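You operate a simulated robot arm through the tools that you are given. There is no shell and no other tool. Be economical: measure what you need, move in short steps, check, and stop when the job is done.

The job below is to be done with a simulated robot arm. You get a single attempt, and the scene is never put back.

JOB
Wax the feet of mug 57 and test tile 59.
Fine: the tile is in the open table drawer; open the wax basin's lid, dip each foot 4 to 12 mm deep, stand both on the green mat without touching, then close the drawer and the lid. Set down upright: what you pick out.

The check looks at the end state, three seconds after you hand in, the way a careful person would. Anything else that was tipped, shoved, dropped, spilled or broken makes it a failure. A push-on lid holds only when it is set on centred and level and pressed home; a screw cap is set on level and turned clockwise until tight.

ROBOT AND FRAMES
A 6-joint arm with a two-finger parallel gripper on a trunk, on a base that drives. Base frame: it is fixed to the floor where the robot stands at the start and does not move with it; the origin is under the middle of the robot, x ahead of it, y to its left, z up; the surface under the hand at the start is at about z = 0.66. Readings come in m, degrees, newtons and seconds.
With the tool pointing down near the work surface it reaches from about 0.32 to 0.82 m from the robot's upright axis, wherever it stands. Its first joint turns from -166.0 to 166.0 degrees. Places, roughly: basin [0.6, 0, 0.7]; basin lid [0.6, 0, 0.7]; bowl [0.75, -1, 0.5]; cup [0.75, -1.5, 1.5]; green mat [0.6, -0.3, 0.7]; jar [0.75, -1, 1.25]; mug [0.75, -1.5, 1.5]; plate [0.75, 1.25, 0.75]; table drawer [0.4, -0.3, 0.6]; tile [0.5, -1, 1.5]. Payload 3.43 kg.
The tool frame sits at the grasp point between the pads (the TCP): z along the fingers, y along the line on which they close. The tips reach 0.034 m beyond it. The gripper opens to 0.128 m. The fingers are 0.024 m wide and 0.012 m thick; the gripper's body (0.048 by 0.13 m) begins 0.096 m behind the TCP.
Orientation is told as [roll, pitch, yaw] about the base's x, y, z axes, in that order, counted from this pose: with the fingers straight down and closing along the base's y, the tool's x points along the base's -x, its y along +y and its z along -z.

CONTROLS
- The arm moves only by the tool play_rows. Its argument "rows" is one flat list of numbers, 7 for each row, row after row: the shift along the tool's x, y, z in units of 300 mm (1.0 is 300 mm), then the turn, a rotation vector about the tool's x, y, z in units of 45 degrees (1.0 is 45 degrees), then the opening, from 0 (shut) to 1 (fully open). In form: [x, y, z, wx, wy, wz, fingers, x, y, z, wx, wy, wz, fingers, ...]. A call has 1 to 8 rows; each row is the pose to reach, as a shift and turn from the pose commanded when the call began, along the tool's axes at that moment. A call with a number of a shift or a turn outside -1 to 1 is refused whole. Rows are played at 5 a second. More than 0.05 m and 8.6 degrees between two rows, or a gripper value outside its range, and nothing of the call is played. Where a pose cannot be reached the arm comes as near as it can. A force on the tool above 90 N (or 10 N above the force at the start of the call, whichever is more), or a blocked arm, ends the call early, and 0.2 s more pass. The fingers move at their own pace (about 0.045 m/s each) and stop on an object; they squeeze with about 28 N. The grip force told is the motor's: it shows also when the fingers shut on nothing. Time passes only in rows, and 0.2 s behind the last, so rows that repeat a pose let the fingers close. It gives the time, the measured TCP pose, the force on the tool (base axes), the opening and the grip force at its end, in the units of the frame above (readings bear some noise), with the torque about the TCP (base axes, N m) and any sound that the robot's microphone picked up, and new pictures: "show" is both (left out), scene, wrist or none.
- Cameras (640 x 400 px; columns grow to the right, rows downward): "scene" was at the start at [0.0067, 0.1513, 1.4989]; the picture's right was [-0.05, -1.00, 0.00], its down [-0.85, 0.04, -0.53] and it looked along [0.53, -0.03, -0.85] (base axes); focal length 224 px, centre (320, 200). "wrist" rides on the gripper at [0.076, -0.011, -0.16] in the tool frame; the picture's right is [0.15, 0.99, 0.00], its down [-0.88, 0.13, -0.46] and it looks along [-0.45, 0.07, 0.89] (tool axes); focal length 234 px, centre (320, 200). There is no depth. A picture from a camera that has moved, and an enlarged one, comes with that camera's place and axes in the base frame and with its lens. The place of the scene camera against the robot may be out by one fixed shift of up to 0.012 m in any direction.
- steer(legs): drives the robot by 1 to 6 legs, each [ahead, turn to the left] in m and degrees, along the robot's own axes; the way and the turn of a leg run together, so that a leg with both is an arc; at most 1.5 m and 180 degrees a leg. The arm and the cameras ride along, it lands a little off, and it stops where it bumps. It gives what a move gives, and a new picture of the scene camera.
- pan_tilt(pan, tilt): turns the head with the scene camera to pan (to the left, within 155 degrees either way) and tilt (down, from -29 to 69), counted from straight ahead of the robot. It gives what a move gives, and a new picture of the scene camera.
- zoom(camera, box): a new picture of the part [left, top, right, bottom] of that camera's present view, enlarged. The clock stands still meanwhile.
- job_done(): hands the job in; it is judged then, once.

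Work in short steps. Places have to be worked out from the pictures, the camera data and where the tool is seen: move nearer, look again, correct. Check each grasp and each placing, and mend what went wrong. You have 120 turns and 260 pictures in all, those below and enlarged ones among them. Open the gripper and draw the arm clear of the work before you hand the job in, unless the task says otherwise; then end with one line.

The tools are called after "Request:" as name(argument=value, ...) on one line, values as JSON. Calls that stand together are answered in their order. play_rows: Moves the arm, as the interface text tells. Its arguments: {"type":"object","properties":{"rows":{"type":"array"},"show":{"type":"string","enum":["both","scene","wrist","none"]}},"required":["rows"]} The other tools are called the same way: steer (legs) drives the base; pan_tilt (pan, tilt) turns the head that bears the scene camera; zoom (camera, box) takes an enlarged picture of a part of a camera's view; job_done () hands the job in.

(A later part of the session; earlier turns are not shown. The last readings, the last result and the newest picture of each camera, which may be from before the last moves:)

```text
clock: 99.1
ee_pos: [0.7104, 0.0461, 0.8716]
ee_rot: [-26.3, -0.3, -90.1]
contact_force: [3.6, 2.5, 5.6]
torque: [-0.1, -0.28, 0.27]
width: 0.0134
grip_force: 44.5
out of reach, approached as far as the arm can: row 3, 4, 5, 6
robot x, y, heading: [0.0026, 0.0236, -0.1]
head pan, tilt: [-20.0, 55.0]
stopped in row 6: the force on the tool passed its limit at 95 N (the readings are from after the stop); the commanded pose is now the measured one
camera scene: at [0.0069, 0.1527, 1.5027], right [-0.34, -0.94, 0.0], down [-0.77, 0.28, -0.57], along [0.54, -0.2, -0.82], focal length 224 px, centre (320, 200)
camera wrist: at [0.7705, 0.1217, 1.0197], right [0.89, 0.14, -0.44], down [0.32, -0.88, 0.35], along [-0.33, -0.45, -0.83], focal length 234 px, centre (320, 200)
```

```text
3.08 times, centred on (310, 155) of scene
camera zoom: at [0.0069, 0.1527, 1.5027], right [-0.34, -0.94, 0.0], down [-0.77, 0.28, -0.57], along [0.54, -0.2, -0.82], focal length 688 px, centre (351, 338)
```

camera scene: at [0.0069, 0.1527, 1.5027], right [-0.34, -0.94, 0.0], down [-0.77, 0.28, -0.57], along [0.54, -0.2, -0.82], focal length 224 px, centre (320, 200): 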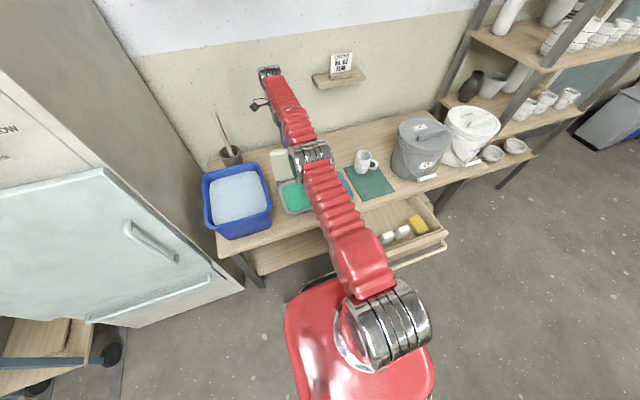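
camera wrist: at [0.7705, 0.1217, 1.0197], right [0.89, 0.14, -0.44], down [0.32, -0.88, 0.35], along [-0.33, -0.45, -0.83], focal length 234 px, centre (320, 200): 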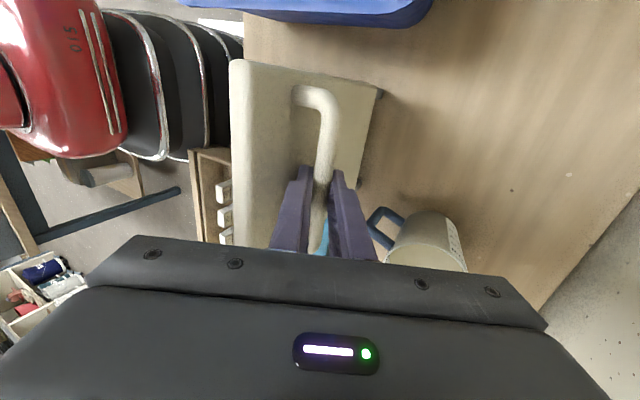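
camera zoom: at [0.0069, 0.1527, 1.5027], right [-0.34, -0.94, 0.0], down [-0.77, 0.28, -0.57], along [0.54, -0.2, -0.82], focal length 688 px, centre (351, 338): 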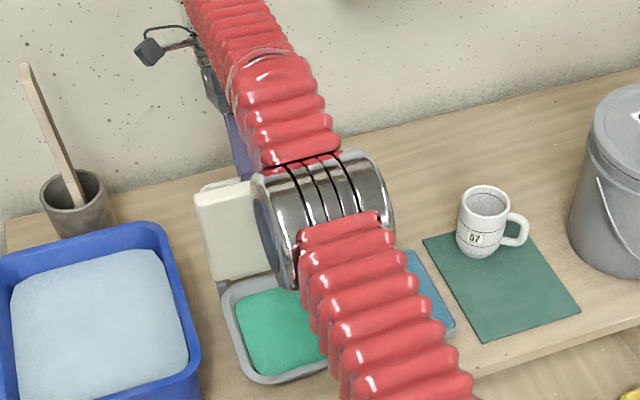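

The arm is at its reach with this tilt. I rotate the tool back upright around the bar, which frees reach.

Request:
play_rows(rows=[0, 0, 0, -0.1, 0, 0, 0, 0, 0, 0, -0.2, 0, 0, 0, 0, 0, 0, -0.3, 0, 0, 0, 0, 0, 0, -0.4, 0, 0, 0, 0, 0, 0, -0.5, 0, 0, 0, 0, 0, 0, -0.58, 0, 0, 0], show="wrist")

```text
clock: 100.5
ee_pos: [0.7098, 0.0467, 0.8723]
ee_rot: [0.2, -0.2, -90.0]
contact_force: [4.3, 3.0, 31.9]
torque: [0.06, -0.05, -0.04]
width: 0.0135
grip_force: 45.6
robot x, y, heading: [-0.0001, 0.0223, 0.0]
head pan, tilt: [-20.0, 55.0]
camera wrist: at [0.6987, 0.1216, 1.0325], right [0.99, 0.15, 0.0], down [0.13, -0.88, 0.46], along [0.07, -0.45, -0.89], focal length 234 px, centre (320, 200)
```

wrist: 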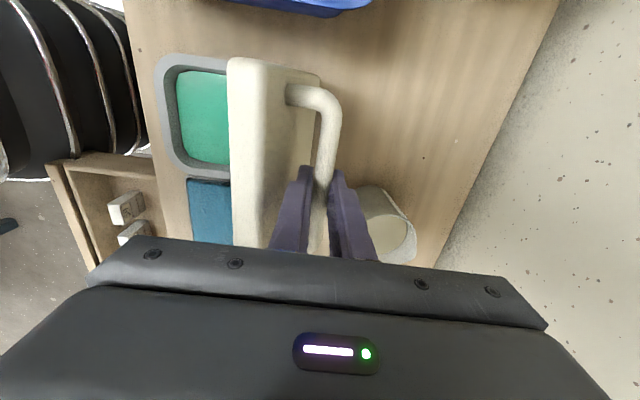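

The lid stands near vertical (its top now faces away). I push on toward 110° to find its stop.

Request:
play_rows(rows=[0, 0.04, 0.002, 0, 0, 0, 0, 0, 0.083, 0.02, 0, 0, 0, 0, 0, 0.118, 0.037, 0, 0, 0, 0, 0, 0.153, 0.06, 0, 0, 0, 0, 0, 0.187, 0.085, 0, 0, 0, 0], show="both")

Request:
zoom(camera="scene", box=[240, 90, 380, 220])

```text
clock: 101.7
ee_pos: [0.7601, 0.0469, 0.8529]
ee_rot: [-0.5, -0.2, -90.0]
contact_force: [-53.7, -3.3, 71.3]
torque: [-0.23, 2.89, 0.26]
width: 0.0136
grip_force: 44.7
robot x, y, heading: [0.0028, 0.0222, 0.2]
head pan, tilt: [-20.0, 55.0]
camera scene: at [0.0019, 0.1526, 1.5028], right [-0.34, -0.94, 0.0], down [-0.77, 0.28, -0.58], along [0.54, -0.2, -0.82], focal length 224 px, centre (320, 200)
camera wrist: at [0.7499, 0.1221, 1.0123], right [0.99, 0.15, -0.01], down [0.13, -0.88, 0.46], along [0.06, -0.45, -0.89], focal length 234 px, centre (320, 200)
```

scene: 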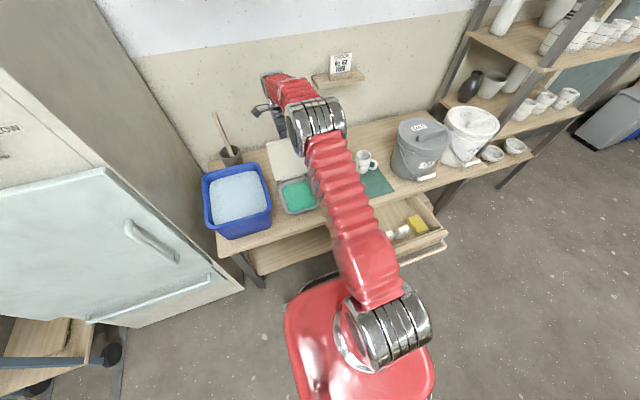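
wrist: 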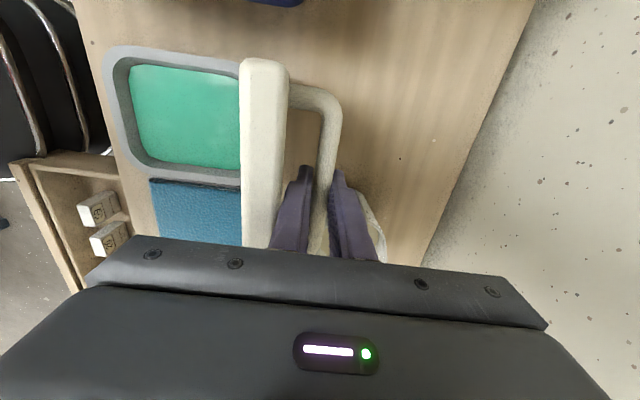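

```text
3.08 times, centred on (310, 155) of scene
camera zoom: at [0.0019, 0.1526, 1.5028], right [-0.34, -0.94, 0.0], down [-0.77, 0.28, -0.58], along [0.54, -0.2, -0.82], focal length 688 px, centre (351, 338)
```

zoom: 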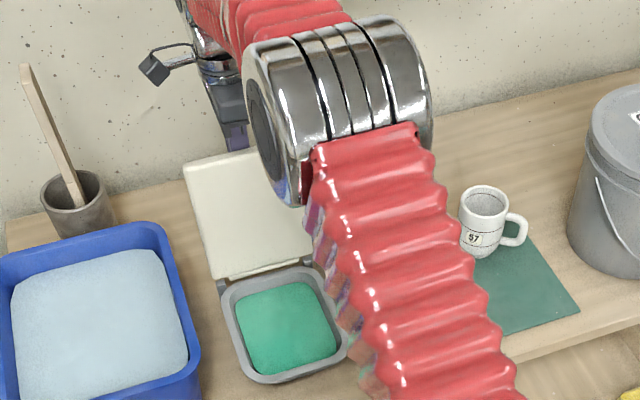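

The lid is past vertical and against its stop (≈105–110°). I ease the load, then open the fingers a little to see whether it stays.

Request:
play_rows(rows=[0, -0.01, -0.015, 0, 0, 0, 0, 0, -0.012, -0.018, 0, 0, 0, 0.1, 0, -0.012, -0.018, 0, 0, 0, 0.2, 0, -0.012, -0.018, 0, 0, 0, 0.2], show="wrist")

```text
clock: 102.7
ee_pos: [0.7614, 0.0473, 0.8452]
ee_rot: [-0.7, -0.2, -90.1]
contact_force: [0.2, 0.4, 0.2]
torque: [0.01, 0.0, 0.0]
width: 0.0254
grip_force: 0.0
robot x, y, heading: [0.0026, 0.0263, 0.2]
head pan, tilt: [-20.0, 55.0]
camera wrist: at [0.7515, 0.1218, 1.0052], right [0.99, 0.15, -0.01], down [0.13, -0.88, 0.46], along [0.06, -0.45, -0.89], focal length 234 px, centre (320, 200)
```

wrist: 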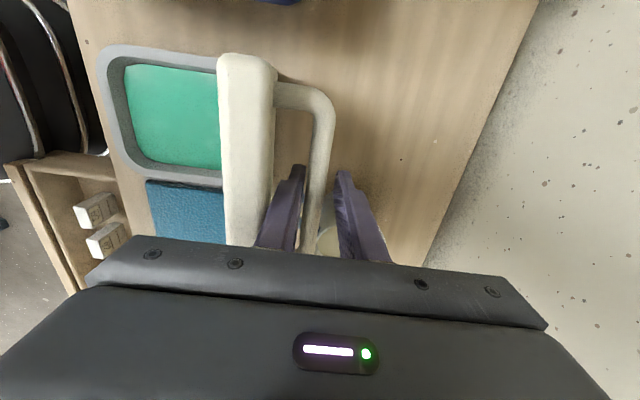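

The lid stays open with no load on the tool. I withdraw the fingers straight up.

Request:
play_rows(rows=[0, 0, -0.05, 0, 0, 0, 0.2, 0, 0.005, -0.1, 0, 0, 0, 0.2, 0, 0.01, -0.16, 0, 0, 0, 0.2, 0, 0.01, -0.22, 0, 0, 0, 0.2], show="both")

```text
clock: 103.7
ee_pos: [0.7664, 0.0468, 0.917]
ee_rot: [-0.2, -0.2, -90.1]
contact_force: [-0.2, -0.8, 0.0]
torque: [0.01, -0.02, 0.02]
width: 0.0257
grip_force: 0.0
robot x, y, heading: [0.0026, 0.0271, -0.0]
head pan, tilt: [-20.0, 55.0]
camera scene: at [0.007, 0.1527, 1.5027], right [-0.34, -0.94, 0.0], down [-0.77, 0.28, -0.57], along [0.54, -0.2, -0.82], focal length 224 px, centre (320, 200)
camera wrist: at [0.7555, 0.1222, 1.0762], right [0.99, 0.15, 0.0], down [0.13, -0.88, 0.46], along [0.06, -0.45, -0.89], focal length 234 px, centre (320, 200)
```

scene: 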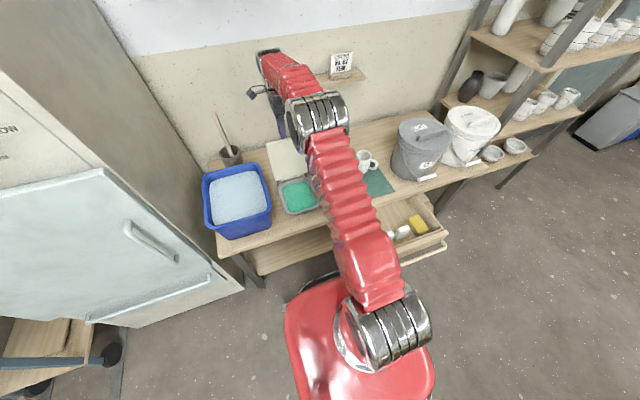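
wrist: 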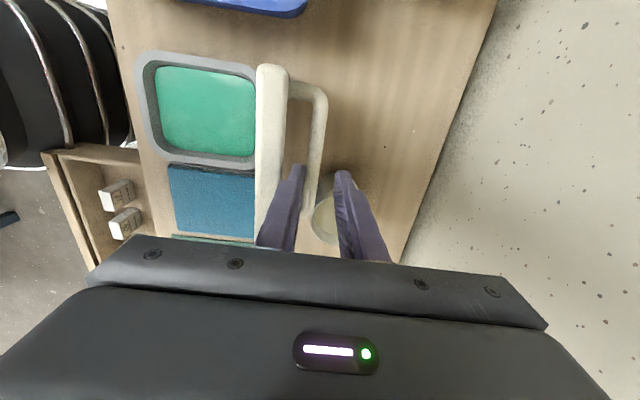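

The lid holds open. I rise clear of it and move over the mat to look at the mug for a top grasp.

Request:
play_rows(rows=[0, 0, -0.15, 0, 0, 0, 0.6, 0, 0, -0.3, 0, 0, 0, 0.75, -0.14, -0.06, -0.3, 0, 0, 0, 0.75, -0.29, -0.12, -0.3, 0, 0, 0, 0.75, -0.44, -0.18, -0.3, 0, 0, 0, 0.75, -0.59, -0.25, -0.3, 0, 0, 0, 0.75, -0.74, -0.32, -0.3, 0, 0, 0, 0.75, -0.88, -0.38, -0.3, 0, 0, 0, 0.75], show="none")

Request:
play_rows(rows=[0, 0, 0, 0, 0, 0.18, 0.75, 0, 0, 0, 0, 0, 0.36, 0.75, 0, 0, 0, 0, 0, 0.54, 0.75, 0, 0, 0, 0, 0, 0.72, 0.75, 0, 0, 0, 0, 0, 0.89, 0.75, 0, 0, 0, 0, 0, 0.89, 0.75], show="both")

```text
clock: 105.5
ee_pos: [0.6516, -0.2181, 1.0079]
ee_rot: [-0.2, -0.1, -90.0]
contact_force: [-0.4, 0.2, -0.8]
torque: [-0.01, 0.05, 0.0]
width: 0.0958
grip_force: 0.0
robot x, y, heading: [0.0023, 0.0227, 0.3]
head pan, tilt: [-20.0, 55.0]
```

```text
clock: 106.9
ee_pos: [0.6524, -0.2174, 1.0088]
ee_rot: [0.0, -0.3, -130.1]
contact_force: [-0.9, 0.1, -0.6]
torque: [0.02, 0.01, 0.04]
width: 0.0958
grip_force: 0.1
robot x, y, heading: [-0.0001, 0.0246, 0.0]
head pan, tilt: [-20.0, 55.0]
camera scene: at [0.0068, 0.1527, 1.5027], right [-0.34, -0.94, 0.0], down [-0.77, 0.28, -0.57], along [0.54, -0.2, -0.82], focal length 224 px, centre (320, 200)
camera wrist: at [0.6918, -0.1519, 1.1673], right [0.85, -0.53, 0.0], down [-0.47, -0.76, 0.46], along [-0.24, -0.39, -0.89], focal length 234 px, centre (320, 200)
```

scene: 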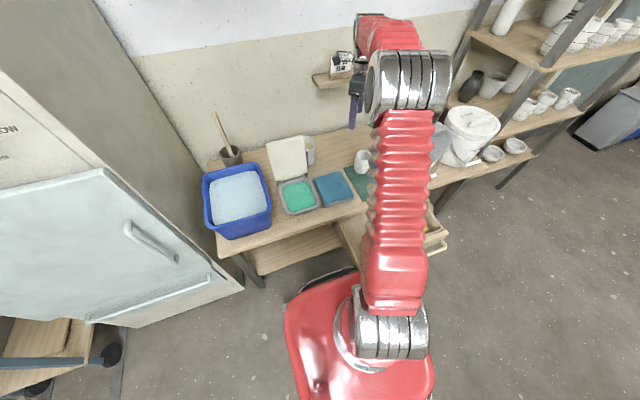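
wrist: 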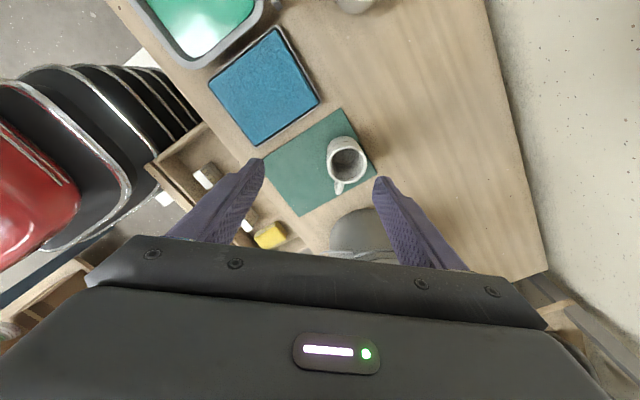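

I enlarge to locate the mug precisely.

Request:
zoom(camera="wrist", box=[260, 90, 420, 190])

```text
4.00 times, centred on (340, 140) of wrist
camera zoom: at [0.6918, -0.1519, 1.1673], right [0.85, -0.53, 0.0], down [-0.47, -0.76, 0.46], along [-0.24, -0.39, -0.89], focal length 937 px, centre (240, 440)
```

zoom: 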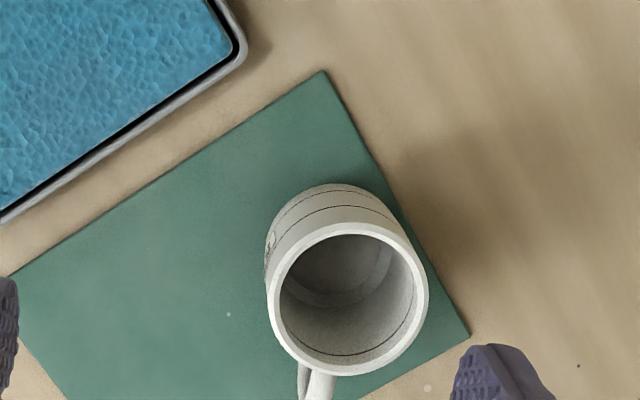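

Mug rim centre is at (0.661, −0.295), handle toward about −135°. I move above it and down to z≈0.85.

Request:
play_rows(rows=[-0.06, 0.063, 0.1, 0, 0, 0, 0.75, -0.12, 0.126, 0.2, 0, 0, 0, 0.75, -0.18, 0.19, 0.3, 0, 0, 0, 0.75, -0.18, 0.19, 0.42, 0, 0, 0, 0.75, -0.18, 0.19, 0.53, 0, 0, 0, 0.75, -0.18, 0.19, 0.53, 0, 0, 0, 0.75], show="wrist")

Request:
zoom(camera="wrist", box=[220, 90, 420, 215])

```text
clock: 108.3
ee_pos: [0.6612, -0.2965, 0.8486]
ee_rot: [0.0, -0.3, -130.1]
contact_force: [0.9, -0.4, 0.6]
torque: [0.01, 0.0, -0.02]
width: 0.0959
grip_force: 0.0
robot x, y, heading: [0.0007, 0.0243, 0.4]
head pan, tilt: [-20.0, 55.0]
camera wrist: at [0.7016, -0.231, 1.0077], right [0.85, -0.52, 0.0], down [-0.47, -0.76, 0.46], along [-0.24, -0.39, -0.89], focal length 234 px, centre (320, 200)
```

wrist: 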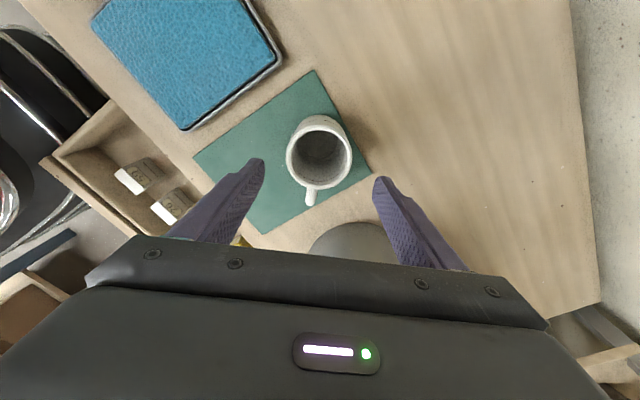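

```text
3.20 times, centred on (320, 152) of wrist
camera zoom: at [0.7016, -0.231, 1.0077], right [0.85, -0.52, 0.0], down [-0.47, -0.76, 0.46], along [-0.24, -0.39, -0.89], focal length 749 px, centre (320, 352)
```

zoom: 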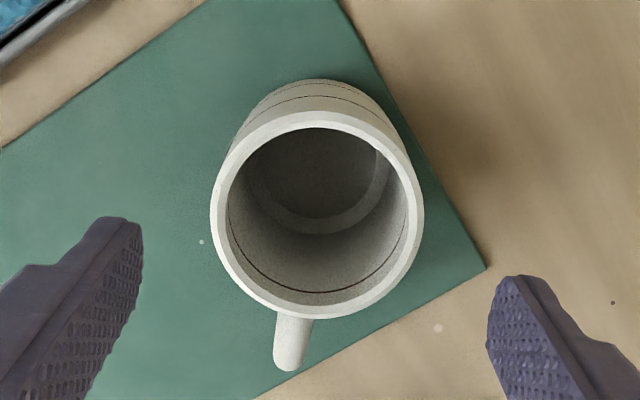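

Centred well between the fingers with the handle square to them. I lower to z 0.745 and close.

Request:
play_rows(rows=[0.007, -0.005, 0.12, 0, 0, 0, 0.75, 0.007, -0.005, 0.24, 0, 0, 0, 0.75, 0.007, -0.005, 0.345, 0, 0, 0, 0.75, 0.007, -0.005, 0.345, 0, 0, 0, 0.4, 0.007, -0.005, 0.345, 0, 0, 0, 0.2, 0.007, -0.005, 0.345, 0, 0, 0, 0.2], show="wrist")

```text
clock: 109.7
ee_pos: [0.662, -0.2956, 0.7454]
ee_rot: [0.0, -0.3, -130.1]
contact_force: [0.9, 1.0, -0.4]
torque: [0.01, 0.03, -0.06]
width: 0.0701
grip_force: 28.2
robot x, y, heading: [0.0047, 0.0206, 0.1]
head pan, tilt: [-20.0, 55.0]
camera wrist: at [0.7026, -0.2297, 0.9045], right [0.85, -0.52, 0.0], down [-0.47, -0.76, 0.46], along [-0.24, -0.39, -0.89], focal length 234 px, centre (320, 200)
```

wrist: 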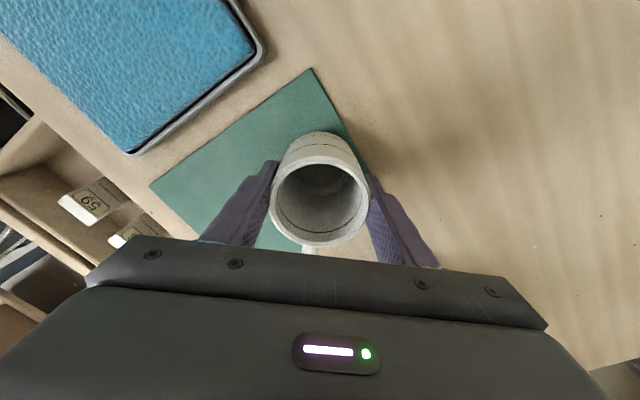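

Gripped at 0.070 m. I lift the mug 110 mm and check the hold.

Request:
play_rows(rows=[0, 0, -0.05, 0, 0, 0, 0.2, 0, 0, -0.15, 0, 0, 0, 0.2, 0, 0, -0.27, 0, 0, 0, 0.2, 0, 0, -0.37, 0, 0, 0, 0.2, 0, 0, -0.37, 0, 0, 0, 0.2], show="wrist")

```text
clock: 110.9
ee_pos: [0.6586, -0.2941, 0.8553]
ee_rot: [0.0, -0.2, -130.1]
contact_force: [0.4, -0.2, -3.5]
torque: [0.03, 0.0, 0.04]
width: 0.0702
grip_force: 28.1
robot x, y, heading: [-0.0025, 0.0235, 0.2]
head pan, tilt: [-20.0, 55.0]
camera wrist: at [0.6993, -0.2293, 1.0141], right [0.85, -0.52, 0.0], down [-0.47, -0.76, 0.46], along [-0.24, -0.39, -0.89], focal length 234 px, centre (320, 200)
```

wrist: 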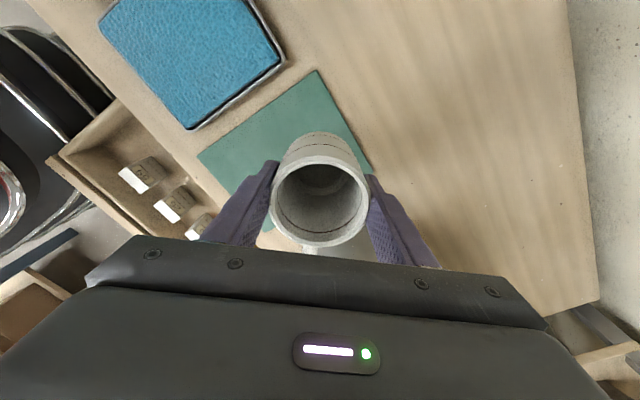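

Secure. I carry it over the wax basin, aiming at (0.585, 0.05).

Request:
play_rows(rows=[0.09, -0.116, 0, 0, 0, 0, 0.2, 0.18, -0.231, 0, 0, 0, 0, 0.2, 0.27, -0.347, 0, 0, 0, 0, 0.2, 0.36, -0.4625, 0, 0, 0, 0, 0.2, 0.45, -0.578, 0, 0, 0, 0, 0.2, 0.54, -0.694, 0, 0, 0, 0, 0.2, 0.63, -0.809, 0, 0, 0, 0, 0.2, 0.72, -0.925, 0, 0, 0, 0, 0.2], show="both")

Request:
zoom(camera="scene", box=[240, 110, 360, 220])

```text
clock: 112.7
ee_pos: [0.5882, 0.0489, 0.8559]
ee_rot: [0.1, -0.2, -130.1]
contact_force: [-0.6, -0.1, -2.8]
torque: [0.03, -0.01, 0.02]
width: 0.0699
grip_force: 27.8
robot x, y, heading: [0.0006, 0.0221, -0.2]
head pan, tilt: [-20.0, 55.0]
camera scene: at [0.0069, 0.1527, 1.5027], right [-0.34, -0.94, 0.0], down [-0.77, 0.28, -0.57], along [0.54, -0.2, -0.82], focal length 224 px, centre (320, 200)
camera wrist: at [0.6285, 0.1153, 1.0155], right [0.85, -0.53, 0.0], down [-0.47, -0.76, 0.46], along [-0.24, -0.39, -0.89], focal length 234 px, centre (320, 200)
```

scene: 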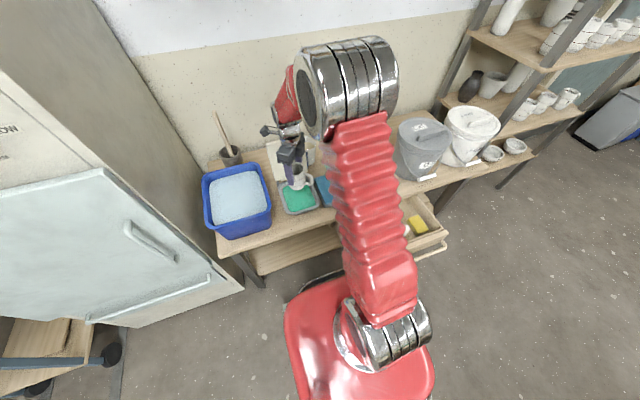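
wrist: 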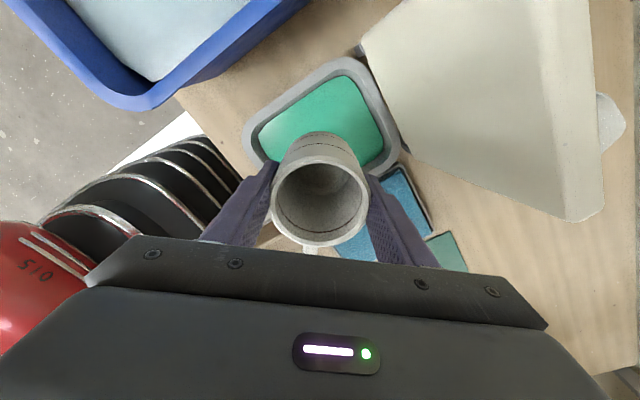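

```text
3.64 times, centred on (300, 165) of scene
camera zoom: at [0.0069, 0.1527, 1.5027], right [-0.34, -0.94, 0.0], down [-0.77, 0.28, -0.57], along [0.54, -0.2, -0.82], focal length 813 px, centre (393, 327)
```

zoom: 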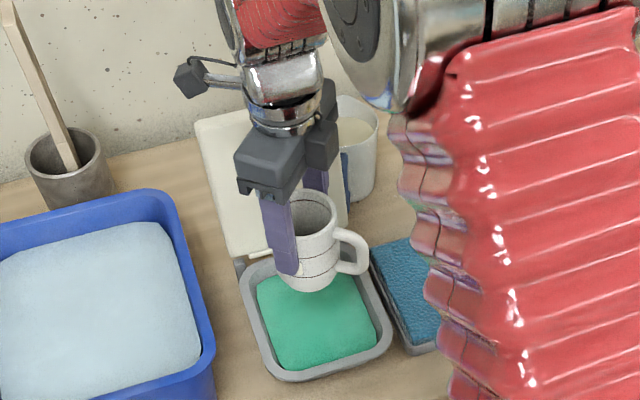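

The foot hangs centred over the wax. I descend in steps, watching the foot from the scene camera; first to TCP z 0.808.

Request:
play_rows(rows=[0.01, 0.01, 0.08, 0, 0, 0, 0.2, 0.015, 0.015, 0.16, 0, 0, 0, 0.2, 0.015, 0.015, 0.16, 0, 0, 0, 0.2], show="none")

Request:
zoom(camera="scene", box=[260, 155, 340, 220])

```text
clock: 113.5
ee_pos: [0.5934, 0.051, 0.8073]
ee_rot: [0.1, -0.3, -130.1]
contact_force: [-0.3, -1.0, -2.9]
torque: [0.04, 0.0, 0.0]
width: 0.0698
grip_force: 28.0
robot x, y, heading: [-0.0001, 0.0245, -0.1]
head pan, tilt: [-20.0, 55.0]
```

```text
6.15 times, centred on (300, 188) of scene
camera zoom: at [0.0068, 0.1527, 1.5027], right [-0.34, -0.94, 0.0], down [-0.77, 0.28, -0.57], along [0.54, -0.2, -0.82], focal length 1376 px, centre (443, 277)
```

zoom: 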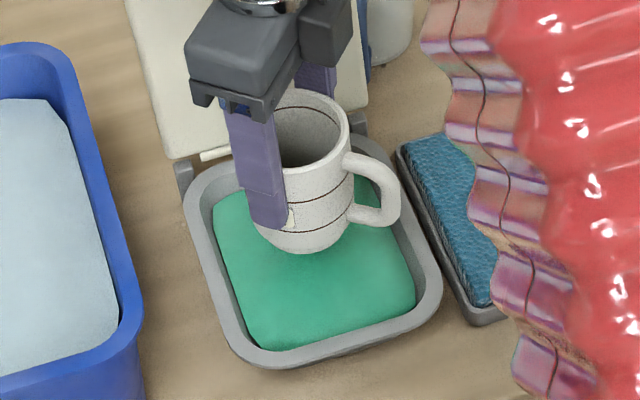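

The foot seems to hover just above the wax. I lower 8 mm and compare.

Request:
play_rows(rows=[0, 0, 0.013, 0, 0, 0, 0.2, 0, 0, 0.027, 0, 0, 0, 0.2, 0, 0, 0.027, 0, 0, 0, 0.2], show="none")

Request:
zoom(camera="scene", box=[275, 165, 325, 205])

```text
clock: 114.3
ee_pos: [0.5925, 0.051, 0.7994]
ee_rot: [0.0, -0.3, -130.1]
contact_force: [0.6, 0.3, -2.4]
torque: [-0.03, 0.02, -0.01]
width: 0.0701
grip_force: 28.2
robot x, y, heading: [0.0037, 0.0231, 0.2]
head pan, tilt: [-20.0, 55.0]
```

```text
10.00 times, centred on (300, 185) of scene
camera zoom: at [0.0069, 0.1527, 1.5027], right [-0.34, -0.94, 0.0], down [-0.77, 0.28, -0.57], along [0.54, -0.2, -0.82], focal length 2235 px, centre (520, 350)
```

zoom: 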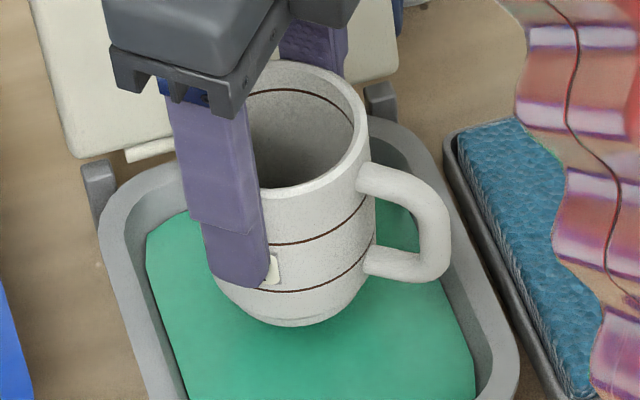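

No immersion visible yet; I lower another 8 mm.

Request:
play_rows(rows=[0, 0, 0.013, 0, 0, 0, 0.2, 0, 0, 0.027, 0, 0, 0, 0.2, 0, 0, 0.027, 0, 0, 0, 0.2], show="none")

Request:
zoom(camera="scene", box=[275, 165, 325, 205])

```text
clock: 115.1
ee_pos: [0.5944, 0.0514, 0.7922]
ee_rot: [0.0, -0.3, -130.1]
contact_force: [0.2, 0.4, -2.7]
torque: [0.01, -0.02, 0.02]
width: 0.0698
grip_force: 28.1
robot x, y, heading: [-0.0, 0.022, 0.1]
head pan, tilt: [-20.0, 55.0]
```

```text
10.00 times, centred on (300, 185) of scene
camera zoom: at [0.0069, 0.1527, 1.5027], right [-0.34, -0.94, 0.0], down [-0.77, 0.28, -0.57], along [0.54, -0.2, -0.82], focal length 2235 px, centre (520, 350)
```

zoom: 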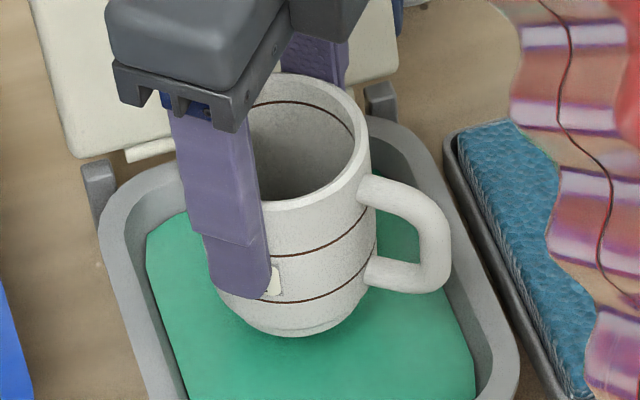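

Still the full foot shows. I continue 6 mm more.

Request:
play_rows(rows=[0, 0, 0.01, 0, 0, 0, 0.2, 0, 0, 0.02, 0, 0, 0, 0.2, 0, 0, 0.02, 0, 0, 0, 0.2], show="none")

Request:
zoom(camera="scene", box=[275, 165, 325, 205])

```text
clock: 115.9
ee_pos: [0.5937, 0.0526, 0.7849]
ee_rot: [0.0, -0.3, -130.1]
contact_force: [0.0, -0.6, -3.7]
torque: [0.02, -0.06, 0.0]
width: 0.07
grip_force: 27.9
robot x, y, heading: [0.0004, 0.0231, 0.2]
head pan, tilt: [-20.0, 55.0]
```

```text
10.00 times, centred on (300, 185) of scene
camera zoom: at [0.0069, 0.1527, 1.5027], right [-0.34, -0.94, 0.0], down [-0.77, 0.28, -0.57], along [0.54, -0.2, -0.82], focal length 2235 px, centre (520, 350)
```

zoom: 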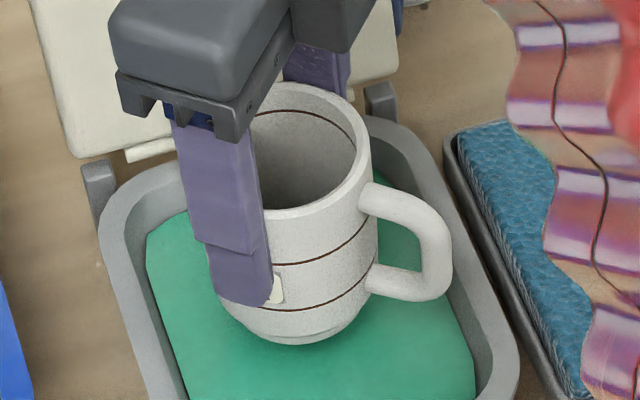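

Very near; I lower 4 mm more.

Request:
play_rows(rows=[0, 0, 0.007, 0, 0, 0, 0.2, 0, 0, 0.0133, 0, 0, 0, 0.2, 0, 0, 0.0133, 0, 0, 0, 0.2], show="none")

Request:
zoom(camera="scene", box=[275, 165, 325, 205])

```text
clock: 116.7
ee_pos: [0.5938, 0.051, 0.7813]
ee_rot: [-0.1, -0.4, -130.1]
contact_force: [0.4, 0.2, -3.0]
torque: [0.0, -0.04, -0.02]
width: 0.07
grip_force: 28.3
robot x, y, heading: [0.0001, 0.025, -0.1]
head pan, tilt: [-20.0, 55.0]
```

```text
10.00 times, centred on (300, 185) of scene
camera zoom: at [0.0069, 0.1527, 1.5027], right [-0.34, -0.94, 0.0], down [-0.77, 0.28, -0.57], along [0.54, -0.2, -0.82], focal length 2235 px, centre (520, 350)
```

zoom: 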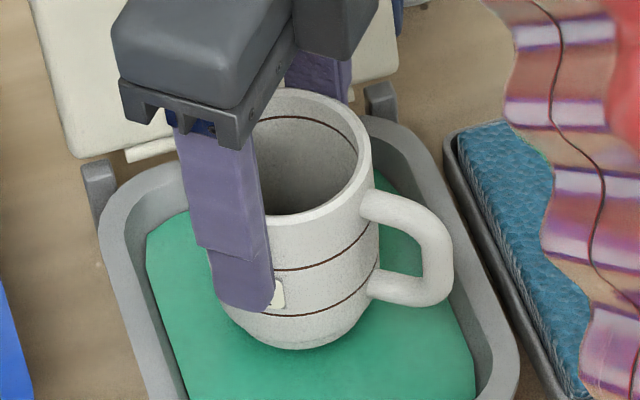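

I enlarge the waterline closely.

Request:
zoom(camera="scene", box=[288, 190, 316, 206])

```text
16.00 times, centred on (302, 198) of scene
camera zoom: at [0.0069, 0.1527, 1.5027], right [-0.34, -0.94, 0.0], down [-0.77, 0.28, -0.57], along [0.54, -0.2, -0.82], focal length 3576 px, centre (608, 232)
```

zoom: 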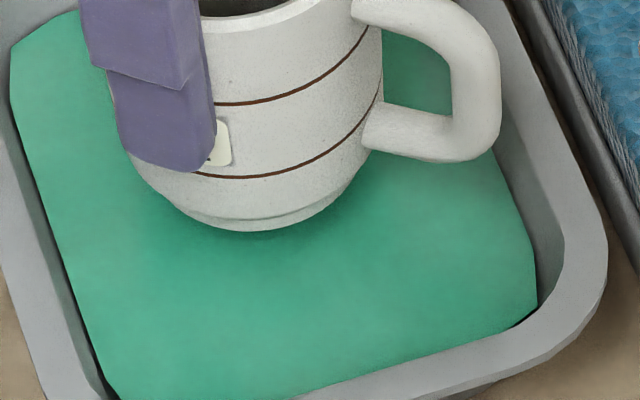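

Foot ring still visible; lower 4 mm more and compare its visible height.

Request:
play_rows(rows=[0, 0, 0.007, 0, 0, 0, 0.2, 0, 0, 0.0133, 0, 0, 0, 0.2, 0, 0, 0.0133, 0, 0, 0, 0.2], show="none")

Request:
zoom(camera="scene", box=[288, 190, 316, 206])

```text
clock: 117.5
ee_pos: [0.5925, 0.0515, 0.7763]
ee_rot: [0.0, -0.3, -130.0]
contact_force: [-0.1, 0.5, -2.8]
torque: [0.02, -0.01, 0.02]
width: 0.07
grip_force: 28.0
robot x, y, heading: [0.0018, 0.0272, 0.2]
head pan, tilt: [-20.0, 55.0]
```

```text
16.00 times, centred on (302, 198) of scene
camera zoom: at [0.0069, 0.1527, 1.5027], right [-0.34, -0.94, 0.0], down [-0.77, 0.28, -0.57], along [0.54, -0.2, -0.82], focal length 3576 px, centre (608, 232)
```

zoom: 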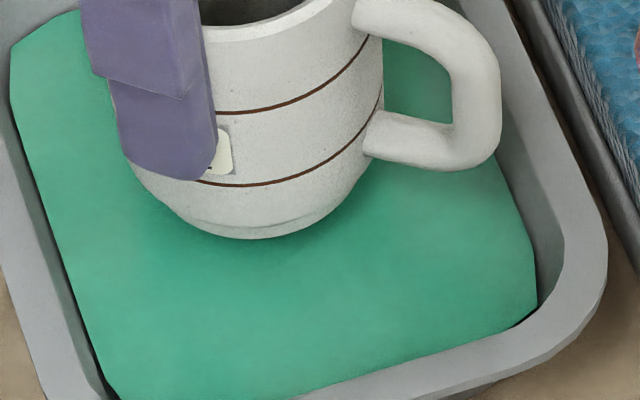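

Again 4 mm down and compare.

Request:
play_rows(rows=[0, 0, 0.007, 0, 0, 0, 0.2, 0, 0, 0.0133, 0, 0, 0, 0.2, 0, 0, 0.0133, 0, 0, 0, 0.2], show="none")

Request:
zoom(camera="scene", box=[288, 190, 316, 206])

```text
clock: 118.3
ee_pos: [0.593, 0.0504, 0.7742]
ee_rot: [0.1, -0.3, -130.2]
contact_force: [-0.8, -0.3, -3.3]
torque: [0.05, -0.05, -0.01]
width: 0.0699
grip_force: 28.6
robot x, y, heading: [0.0045, 0.0221, -0.1]
head pan, tilt: [-20.0, 55.0]
```

```text
16.00 times, centred on (302, 198) of scene
camera zoom: at [0.0069, 0.1527, 1.5027], right [-0.34, -0.94, 0.0], down [-0.77, 0.28, -0.57], along [0.54, -0.2, -0.82], focal length 3576 px, centre (608, 232)
```

zoom: 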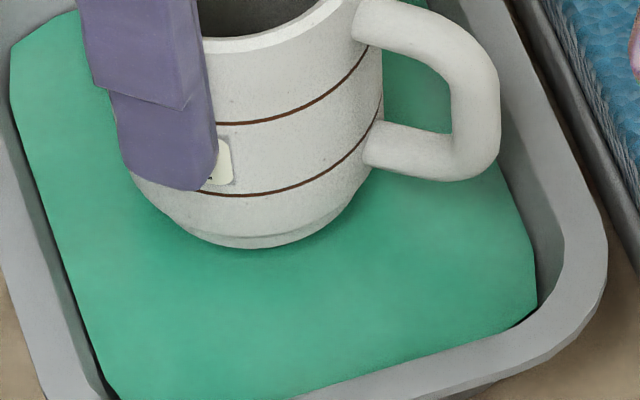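

Not immersed yet; step 4 mm more.

Request:
play_rows(rows=[0, 0, 0.007, 0, 0, 0, 0.2, 0, 0, 0.0133, 0, 0, 0, 0.2, 0, 0, 0.0133, 0, 0, 0, 0.2], show="none")

Request:
zoom(camera="scene", box=[288, 190, 316, 206])

```text
clock: 119.1
ee_pos: [0.5934, 0.0507, 0.7686]
ee_rot: [0.0, -0.3, -130.1]
contact_force: [-0.1, 0.6, -2.9]
torque: [0.05, -0.03, -0.02]
width: 0.0701
grip_force: 28.2
robot x, y, heading: [0.0011, 0.0251, 0.3]
head pan, tilt: [-20.0, 55.0]
```

```text
16.00 times, centred on (302, 198) of scene
camera zoom: at [0.0069, 0.1527, 1.5027], right [-0.34, -0.94, 0.0], down [-0.77, 0.28, -0.57], along [0.54, -0.2, -0.82], focal length 3576 px, centre (608, 232)
```

zoom: 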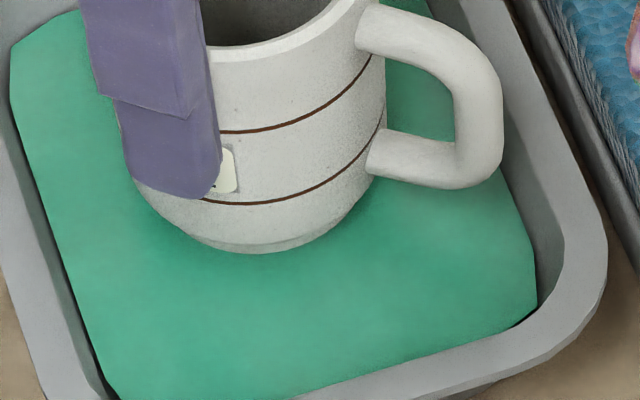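

The visible foot has shrunk by about 2 mm: wax contact is at TCP ≈0.7715. I lower 6 mm more for about 8 mm depth.

Request:
play_rows(rows=[0, 0, 0.01, 0, 0, 0, 0.2, 0, 0, 0.02, 0, 0, 0, 0.2, 0, 0, 0.02, 0, 0, 0, 0.2, 0, 0, 0.02, 0, 0, 0, 0.2], show="none")

Request:
zoom(camera="scene", box=[288, 190, 316, 206])

```text
clock: 120.1
ee_pos: [0.5931, 0.0512, 0.7629]
ee_rot: [0.0, -0.3, -130.2]
contact_force: [0.6, 0.0, -2.5]
torque: [0.03, -0.03, -0.01]
width: 0.07
grip_force: 28.1
robot x, y, heading: [0.0009, 0.0257, 0.0]
head pan, tilt: [-20.0, 55.0]
```

```text
16.00 times, centred on (302, 198) of scene
camera zoom: at [0.0069, 0.1527, 1.5027], right [-0.34, -0.94, 0.0], down [-0.77, 0.28, -0.57], along [0.54, -0.2, -0.82], focal length 3576 px, centre (608, 232)
```

zoom: 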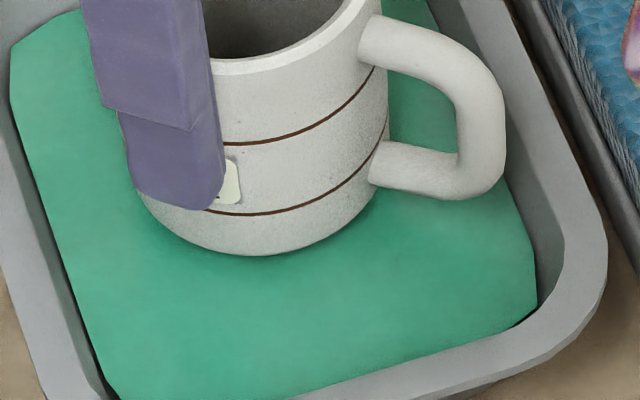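

Line-to-waterline has shrunk consistent with ~7–9 mm immersion. I lift it 60 mm and inspect the mark.

Request:
play_rows(rows=[0, 0, -0.05, 0, 0, 0, 0.2, 0, 0, -0.12, 0, 0, 0, 0.2, 0, 0, -0.2, 0, 0, 0, 0.2, 0, 0, -0.2, 0, 0, 0, 0.2], show="none")

Request:
zoom(camera="scene", box=[280, 170, 320, 198])

```text
clock: 121.1
ee_pos: [0.5947, 0.0494, 0.8236]
ee_rot: [0.0, -0.3, -130.1]
contact_force: [0.3, -0.2, -3.6]
torque: [0.03, -0.03, 0.01]
width: 0.0702
grip_force: 27.7
robot x, y, heading: [-0.0006, 0.027, -0.1]
head pan, tilt: [-20.0, 55.0]
```

```text
14.29 times, centred on (300, 184) of scene
camera zoom: at [0.0069, 0.1527, 1.5027], right [-0.34, -0.94, 0.0], down [-0.77, 0.28, -0.57], along [0.54, -0.2, -0.82], focal length 3193 px, centre (606, 429)
```

zoom: 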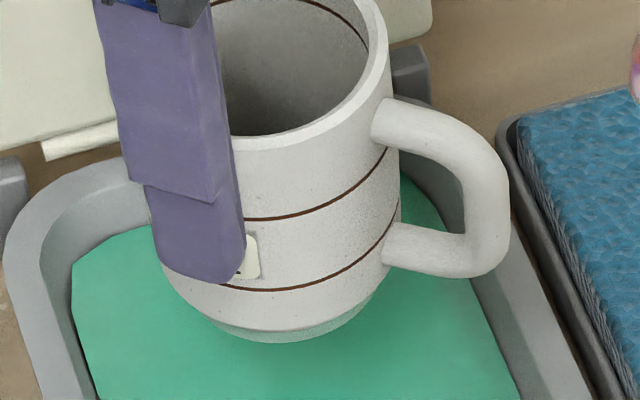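

A green tint shows around the foot; one closer look at its height.

Request:
zoom(camera="scene", box=[290, 184, 308, 196])

```text
16.00 times, centred on (299, 190) of scene
camera zoom: at [0.0069, 0.1527, 1.5027], right [-0.34, -0.94, 0.0], down [-0.77, 0.28, -0.57], along [0.54, -0.2, -0.82], focal length 3576 px, centre (656, 360)
```

zoom: 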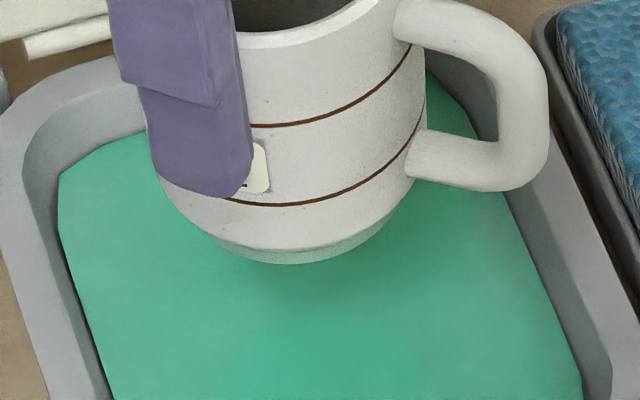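

The waxed band is about 7 mm high, within 4–12 mm. I carry the mug back over the mat.

Request:
play_rows(rows=[0, 0, -0.12, 0, 0, 0, 0.2, -0.1, 0.115, -0.12, 0, 0, 0, 0.2, -0.2, 0.23, -0.12, 0, 0, 0, 0.2, -0.31, 0.356, -0.12, 0, 0, 0, 0.2, -0.42, 0.482, -0.12, 0, 0, 0, 0.2, -0.53, 0.608, -0.12, 0, 0, 0, 0.2, -0.64, 0.735, -0.12, 0, 0, 0, 0.2, -0.75, 0.86, -0.12, 0, 0, 0, 0.2], show="wrist")

```text
refused: row 4 steps farther than a row can; nothing moved
```

A step was marginally too long; I shorten.

Request:
play_rows(rows=[-0.05, 0.058, -0.12, 0, 0, 0, 0.2, -0.155, 0.178, -0.12, 0, 0, 0, 0.2, -0.26, 0.299, -0.12, 0, 0, 0, 0.2, -0.365, 0.419, -0.12, 0, 0, 0, 0.2, -0.47, 0.54, -0.12, 0, 0, 0, 0.2, -0.575, 0.66, -0.12, 0, 0, 0, 0.2, -0.68, 0.781, -0.12, 0, 0, 0, 0.2, -0.773, 0.888, -0.12, 0, 0, 0, 0.2], show="wrist")

```text
clock: 122.9
ee_pos: [0.6502, -0.3004, 0.86]
ee_rot: [-0.1, -0.3, -130.1]
contact_force: [0.8, 0.6, -3.3]
torque: [0.0, -0.03, 0.03]
width: 0.0697
grip_force: 28.2
robot x, y, heading: [-0.0009, 0.0241, 0.2]
head pan, tilt: [-20.0, 55.0]
camera wrist: at [0.691, -0.2334, 1.0203], right [0.85, -0.52, 0.0], down [-0.47, -0.76, 0.46], along [-0.24, -0.39, -0.89], focal length 234 px, centre (320, 200)
```

wrist: 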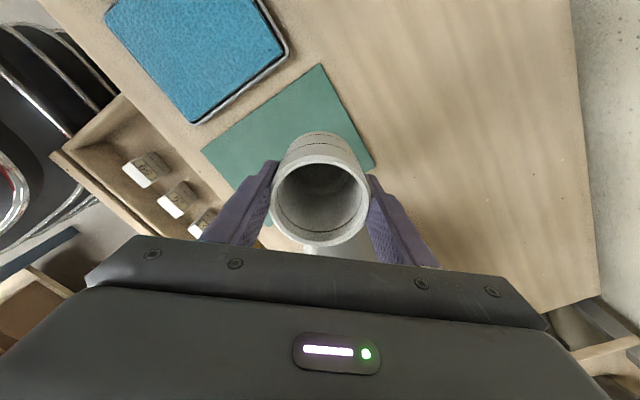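

Above the mat at (0.650, −0.300). I lower to just above the known standing height (TCP 0.7454).

Request:
play_rows(rows=[0, 0, 0.12, 0, 0, 0, 0.2, 0, 0, 0.24, 0, 0, 0, 0.2, 0, 0, 0.34, 0, 0, 0, 0.2, 0, 0, 0.372, 0, 0, 0, 0.2, 0, 0, 0.38, 0, 0, 0, 0.2, 0, 0, 0.38, 0, 0, 0, 0.2], show="none")

```text
clock: 124.3
ee_pos: [0.6489, -0.2974, 0.7463]
ee_rot: [-0.1, -0.3, -130.1]
contact_force: [0.5, -0.4, -2.8]
torque: [0.04, -0.01, 0.04]
width: 0.0701
grip_force: 28.1
robot x, y, heading: [0.0018, 0.0248, -0.1]
head pan, tilt: [-20.0, 55.0]
```

Not yet touching; I step down 1 mm at a time.

Request:
play_rows(rows=[0, 0, 0.0035, 0, 0, 0, 0.2, 0, 0, 0.006, 0, 0, 0, 0.2, 0, 0, 0.006, 0, 0, 0, 0.2], show="none")

```text
clock: 125.1
ee_pos: [0.6483, -0.2986, 0.7447]
ee_rot: [-0.1, -0.3, -130.1]
contact_force: [-0.7, 0.3, 2.0]
torque: [0.08, 0.12, -0.05]
width: 0.0699
grip_force: 28.2
robot x, y, heading: [0.0018, 0.0223, -0.2]
head pan, tilt: [-20.0, 55.0]
```

The mug has just touched down (force went from −3 to +2 N). I open and rise straight up.

Request:
play_rows(rows=[0, 0, 0, 0, 0, 0, 0.6, 0, 0, 0, 0, 0, 0, 0.75, 0, 0, 0, 0, 0, 0, 0.75, 0, 0, -0.1, 0, 0, 0, 0.75, 0, 0, -0.22, 0, 0, 0, 0.75, 0, 0, -0.35, 0, 0, 0, 0.75, 0, 0, -0.5, 0, 0, 0, 0.75, 0, 0, -0.6, 0, 0, 0, 0.75], show="wrist")

Request:
zoom(camera="wrist", box=[220, 50, 420, 175])

```text
clock: 126.9
ee_pos: [0.6503, -0.2985, 0.9237]
ee_rot: [0.0, -0.4, -130.2]
contact_force: [0.6, 1.1, -0.2]
torque: [0.04, 0.0, 0.01]
width: 0.0959
grip_force: 0.2
robot x, y, heading: [0.0026, 0.0215, 0.2]
head pan, tilt: [-20.0, 55.0]
camera wrist: at [0.6908, -0.2326, 1.0835], right [0.85, -0.52, 0.0], down [-0.47, -0.76, 0.46], along [-0.24, -0.39, -0.89], focal length 234 px, centre (320, 200)
```

wrist: 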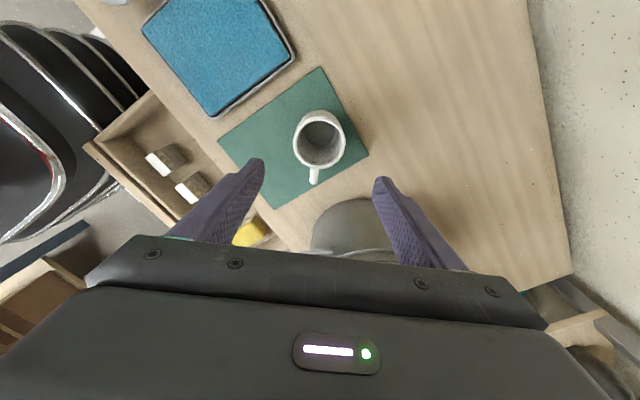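

```text
3.20 times, centred on (320, 112) of wrist
camera zoom: at [0.6908, -0.2326, 1.0835], right [0.85, -0.52, 0.0], down [-0.47, -0.76, 0.46], along [-0.24, -0.39, -0.89], focal length 749 px, centre (320, 480)
```

zoom: 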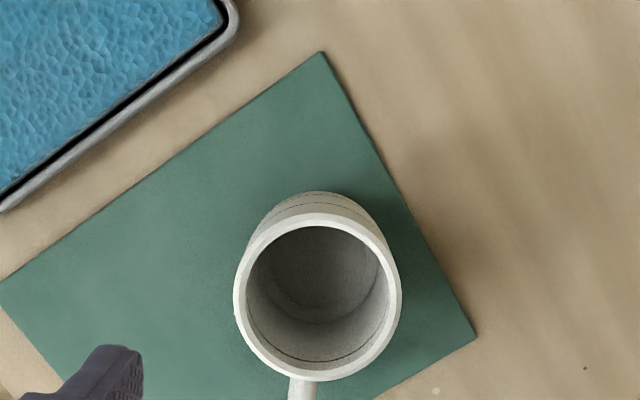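

Mug 57 stands properly on the mat. Next I move above the drawer for tile 59, turning the tool to yaw −90.

Request:
play_rows(rows=[-0.05, -0.125, -0.03, 0, 0, -0.11, 0.75, -0.1, -0.25, -0.06, 0, 0, -0.22, 0.75, -0.15, -0.375, -0.08, 0, 0, -0.33, 0.75, -0.2, -0.5, -0.08, 0, 0, -0.44, 0.75, -0.25, -0.625, -0.08, 0, 0, -0.55, 0.75, -0.3, -0.75, -0.08, 0, 0, -0.66, 0.75, -0.35, -0.87, -0.08, 0, 0, -0.77, 0.75, -0.388, -0.98, -0.08, 0, 0, -0.889, 0.75], show="both")

Request:
zoom(camera="wrist", box=[220, 50, 420, 200])

```text
clock: 128.7
ee_pos: [0.3493, -0.1961, 0.9499]
ee_rot: [-0.2, -0.3, -90.1]
contact_force: [0.2, -0.5, 0.3]
torque: [0.01, -0.01, -0.03]
width: 0.0961
grip_force: 0.0
robot x, y, heading: [-0.0022, 0.0241, -0.1]
head pan, tilt: [-20.0, 55.0]
camera scene: at [0.0066, 0.1527, 1.5027], right [-0.34, -0.94, 0.0], down [-0.77, 0.28, -0.57], along [0.54, -0.2, -0.82], focal length 224 px, centre (320, 200)
camera wrist: at [0.3374, -0.121, 1.1093], right [0.99, 0.15, 0.0], down [0.13, -0.88, 0.46], along [0.06, -0.45, -0.89], focal length 234 px, centre (320, 200)
```

scene: 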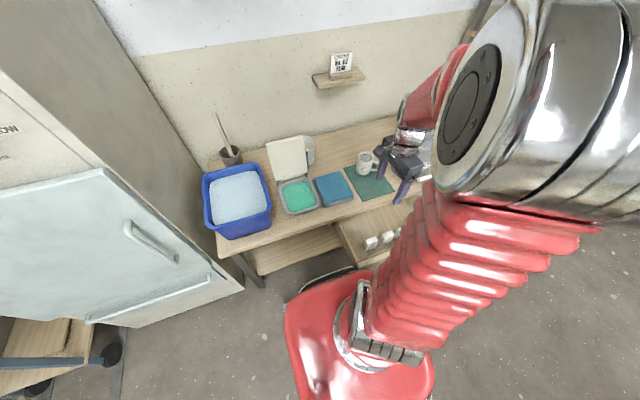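
wrist: 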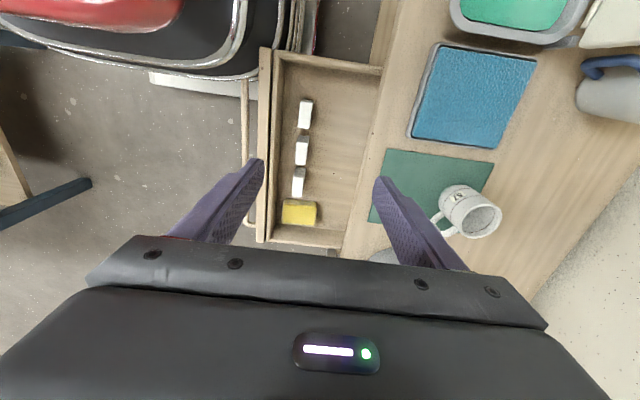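

```text
2.67 times, centred on (320, 125) of wrist
camera zoom: at [0.3374, -0.121, 1.1093], right [0.99, 0.15, 0.0], down [0.13, -0.88, 0.46], along [0.06, -0.45, -0.89], focal length 624 px, centre (320, 400)
```

zoom: 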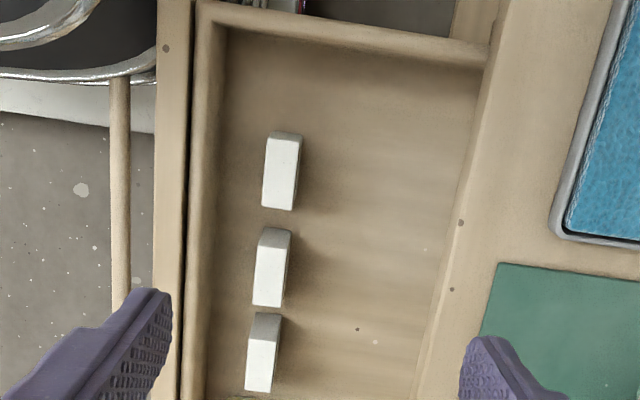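

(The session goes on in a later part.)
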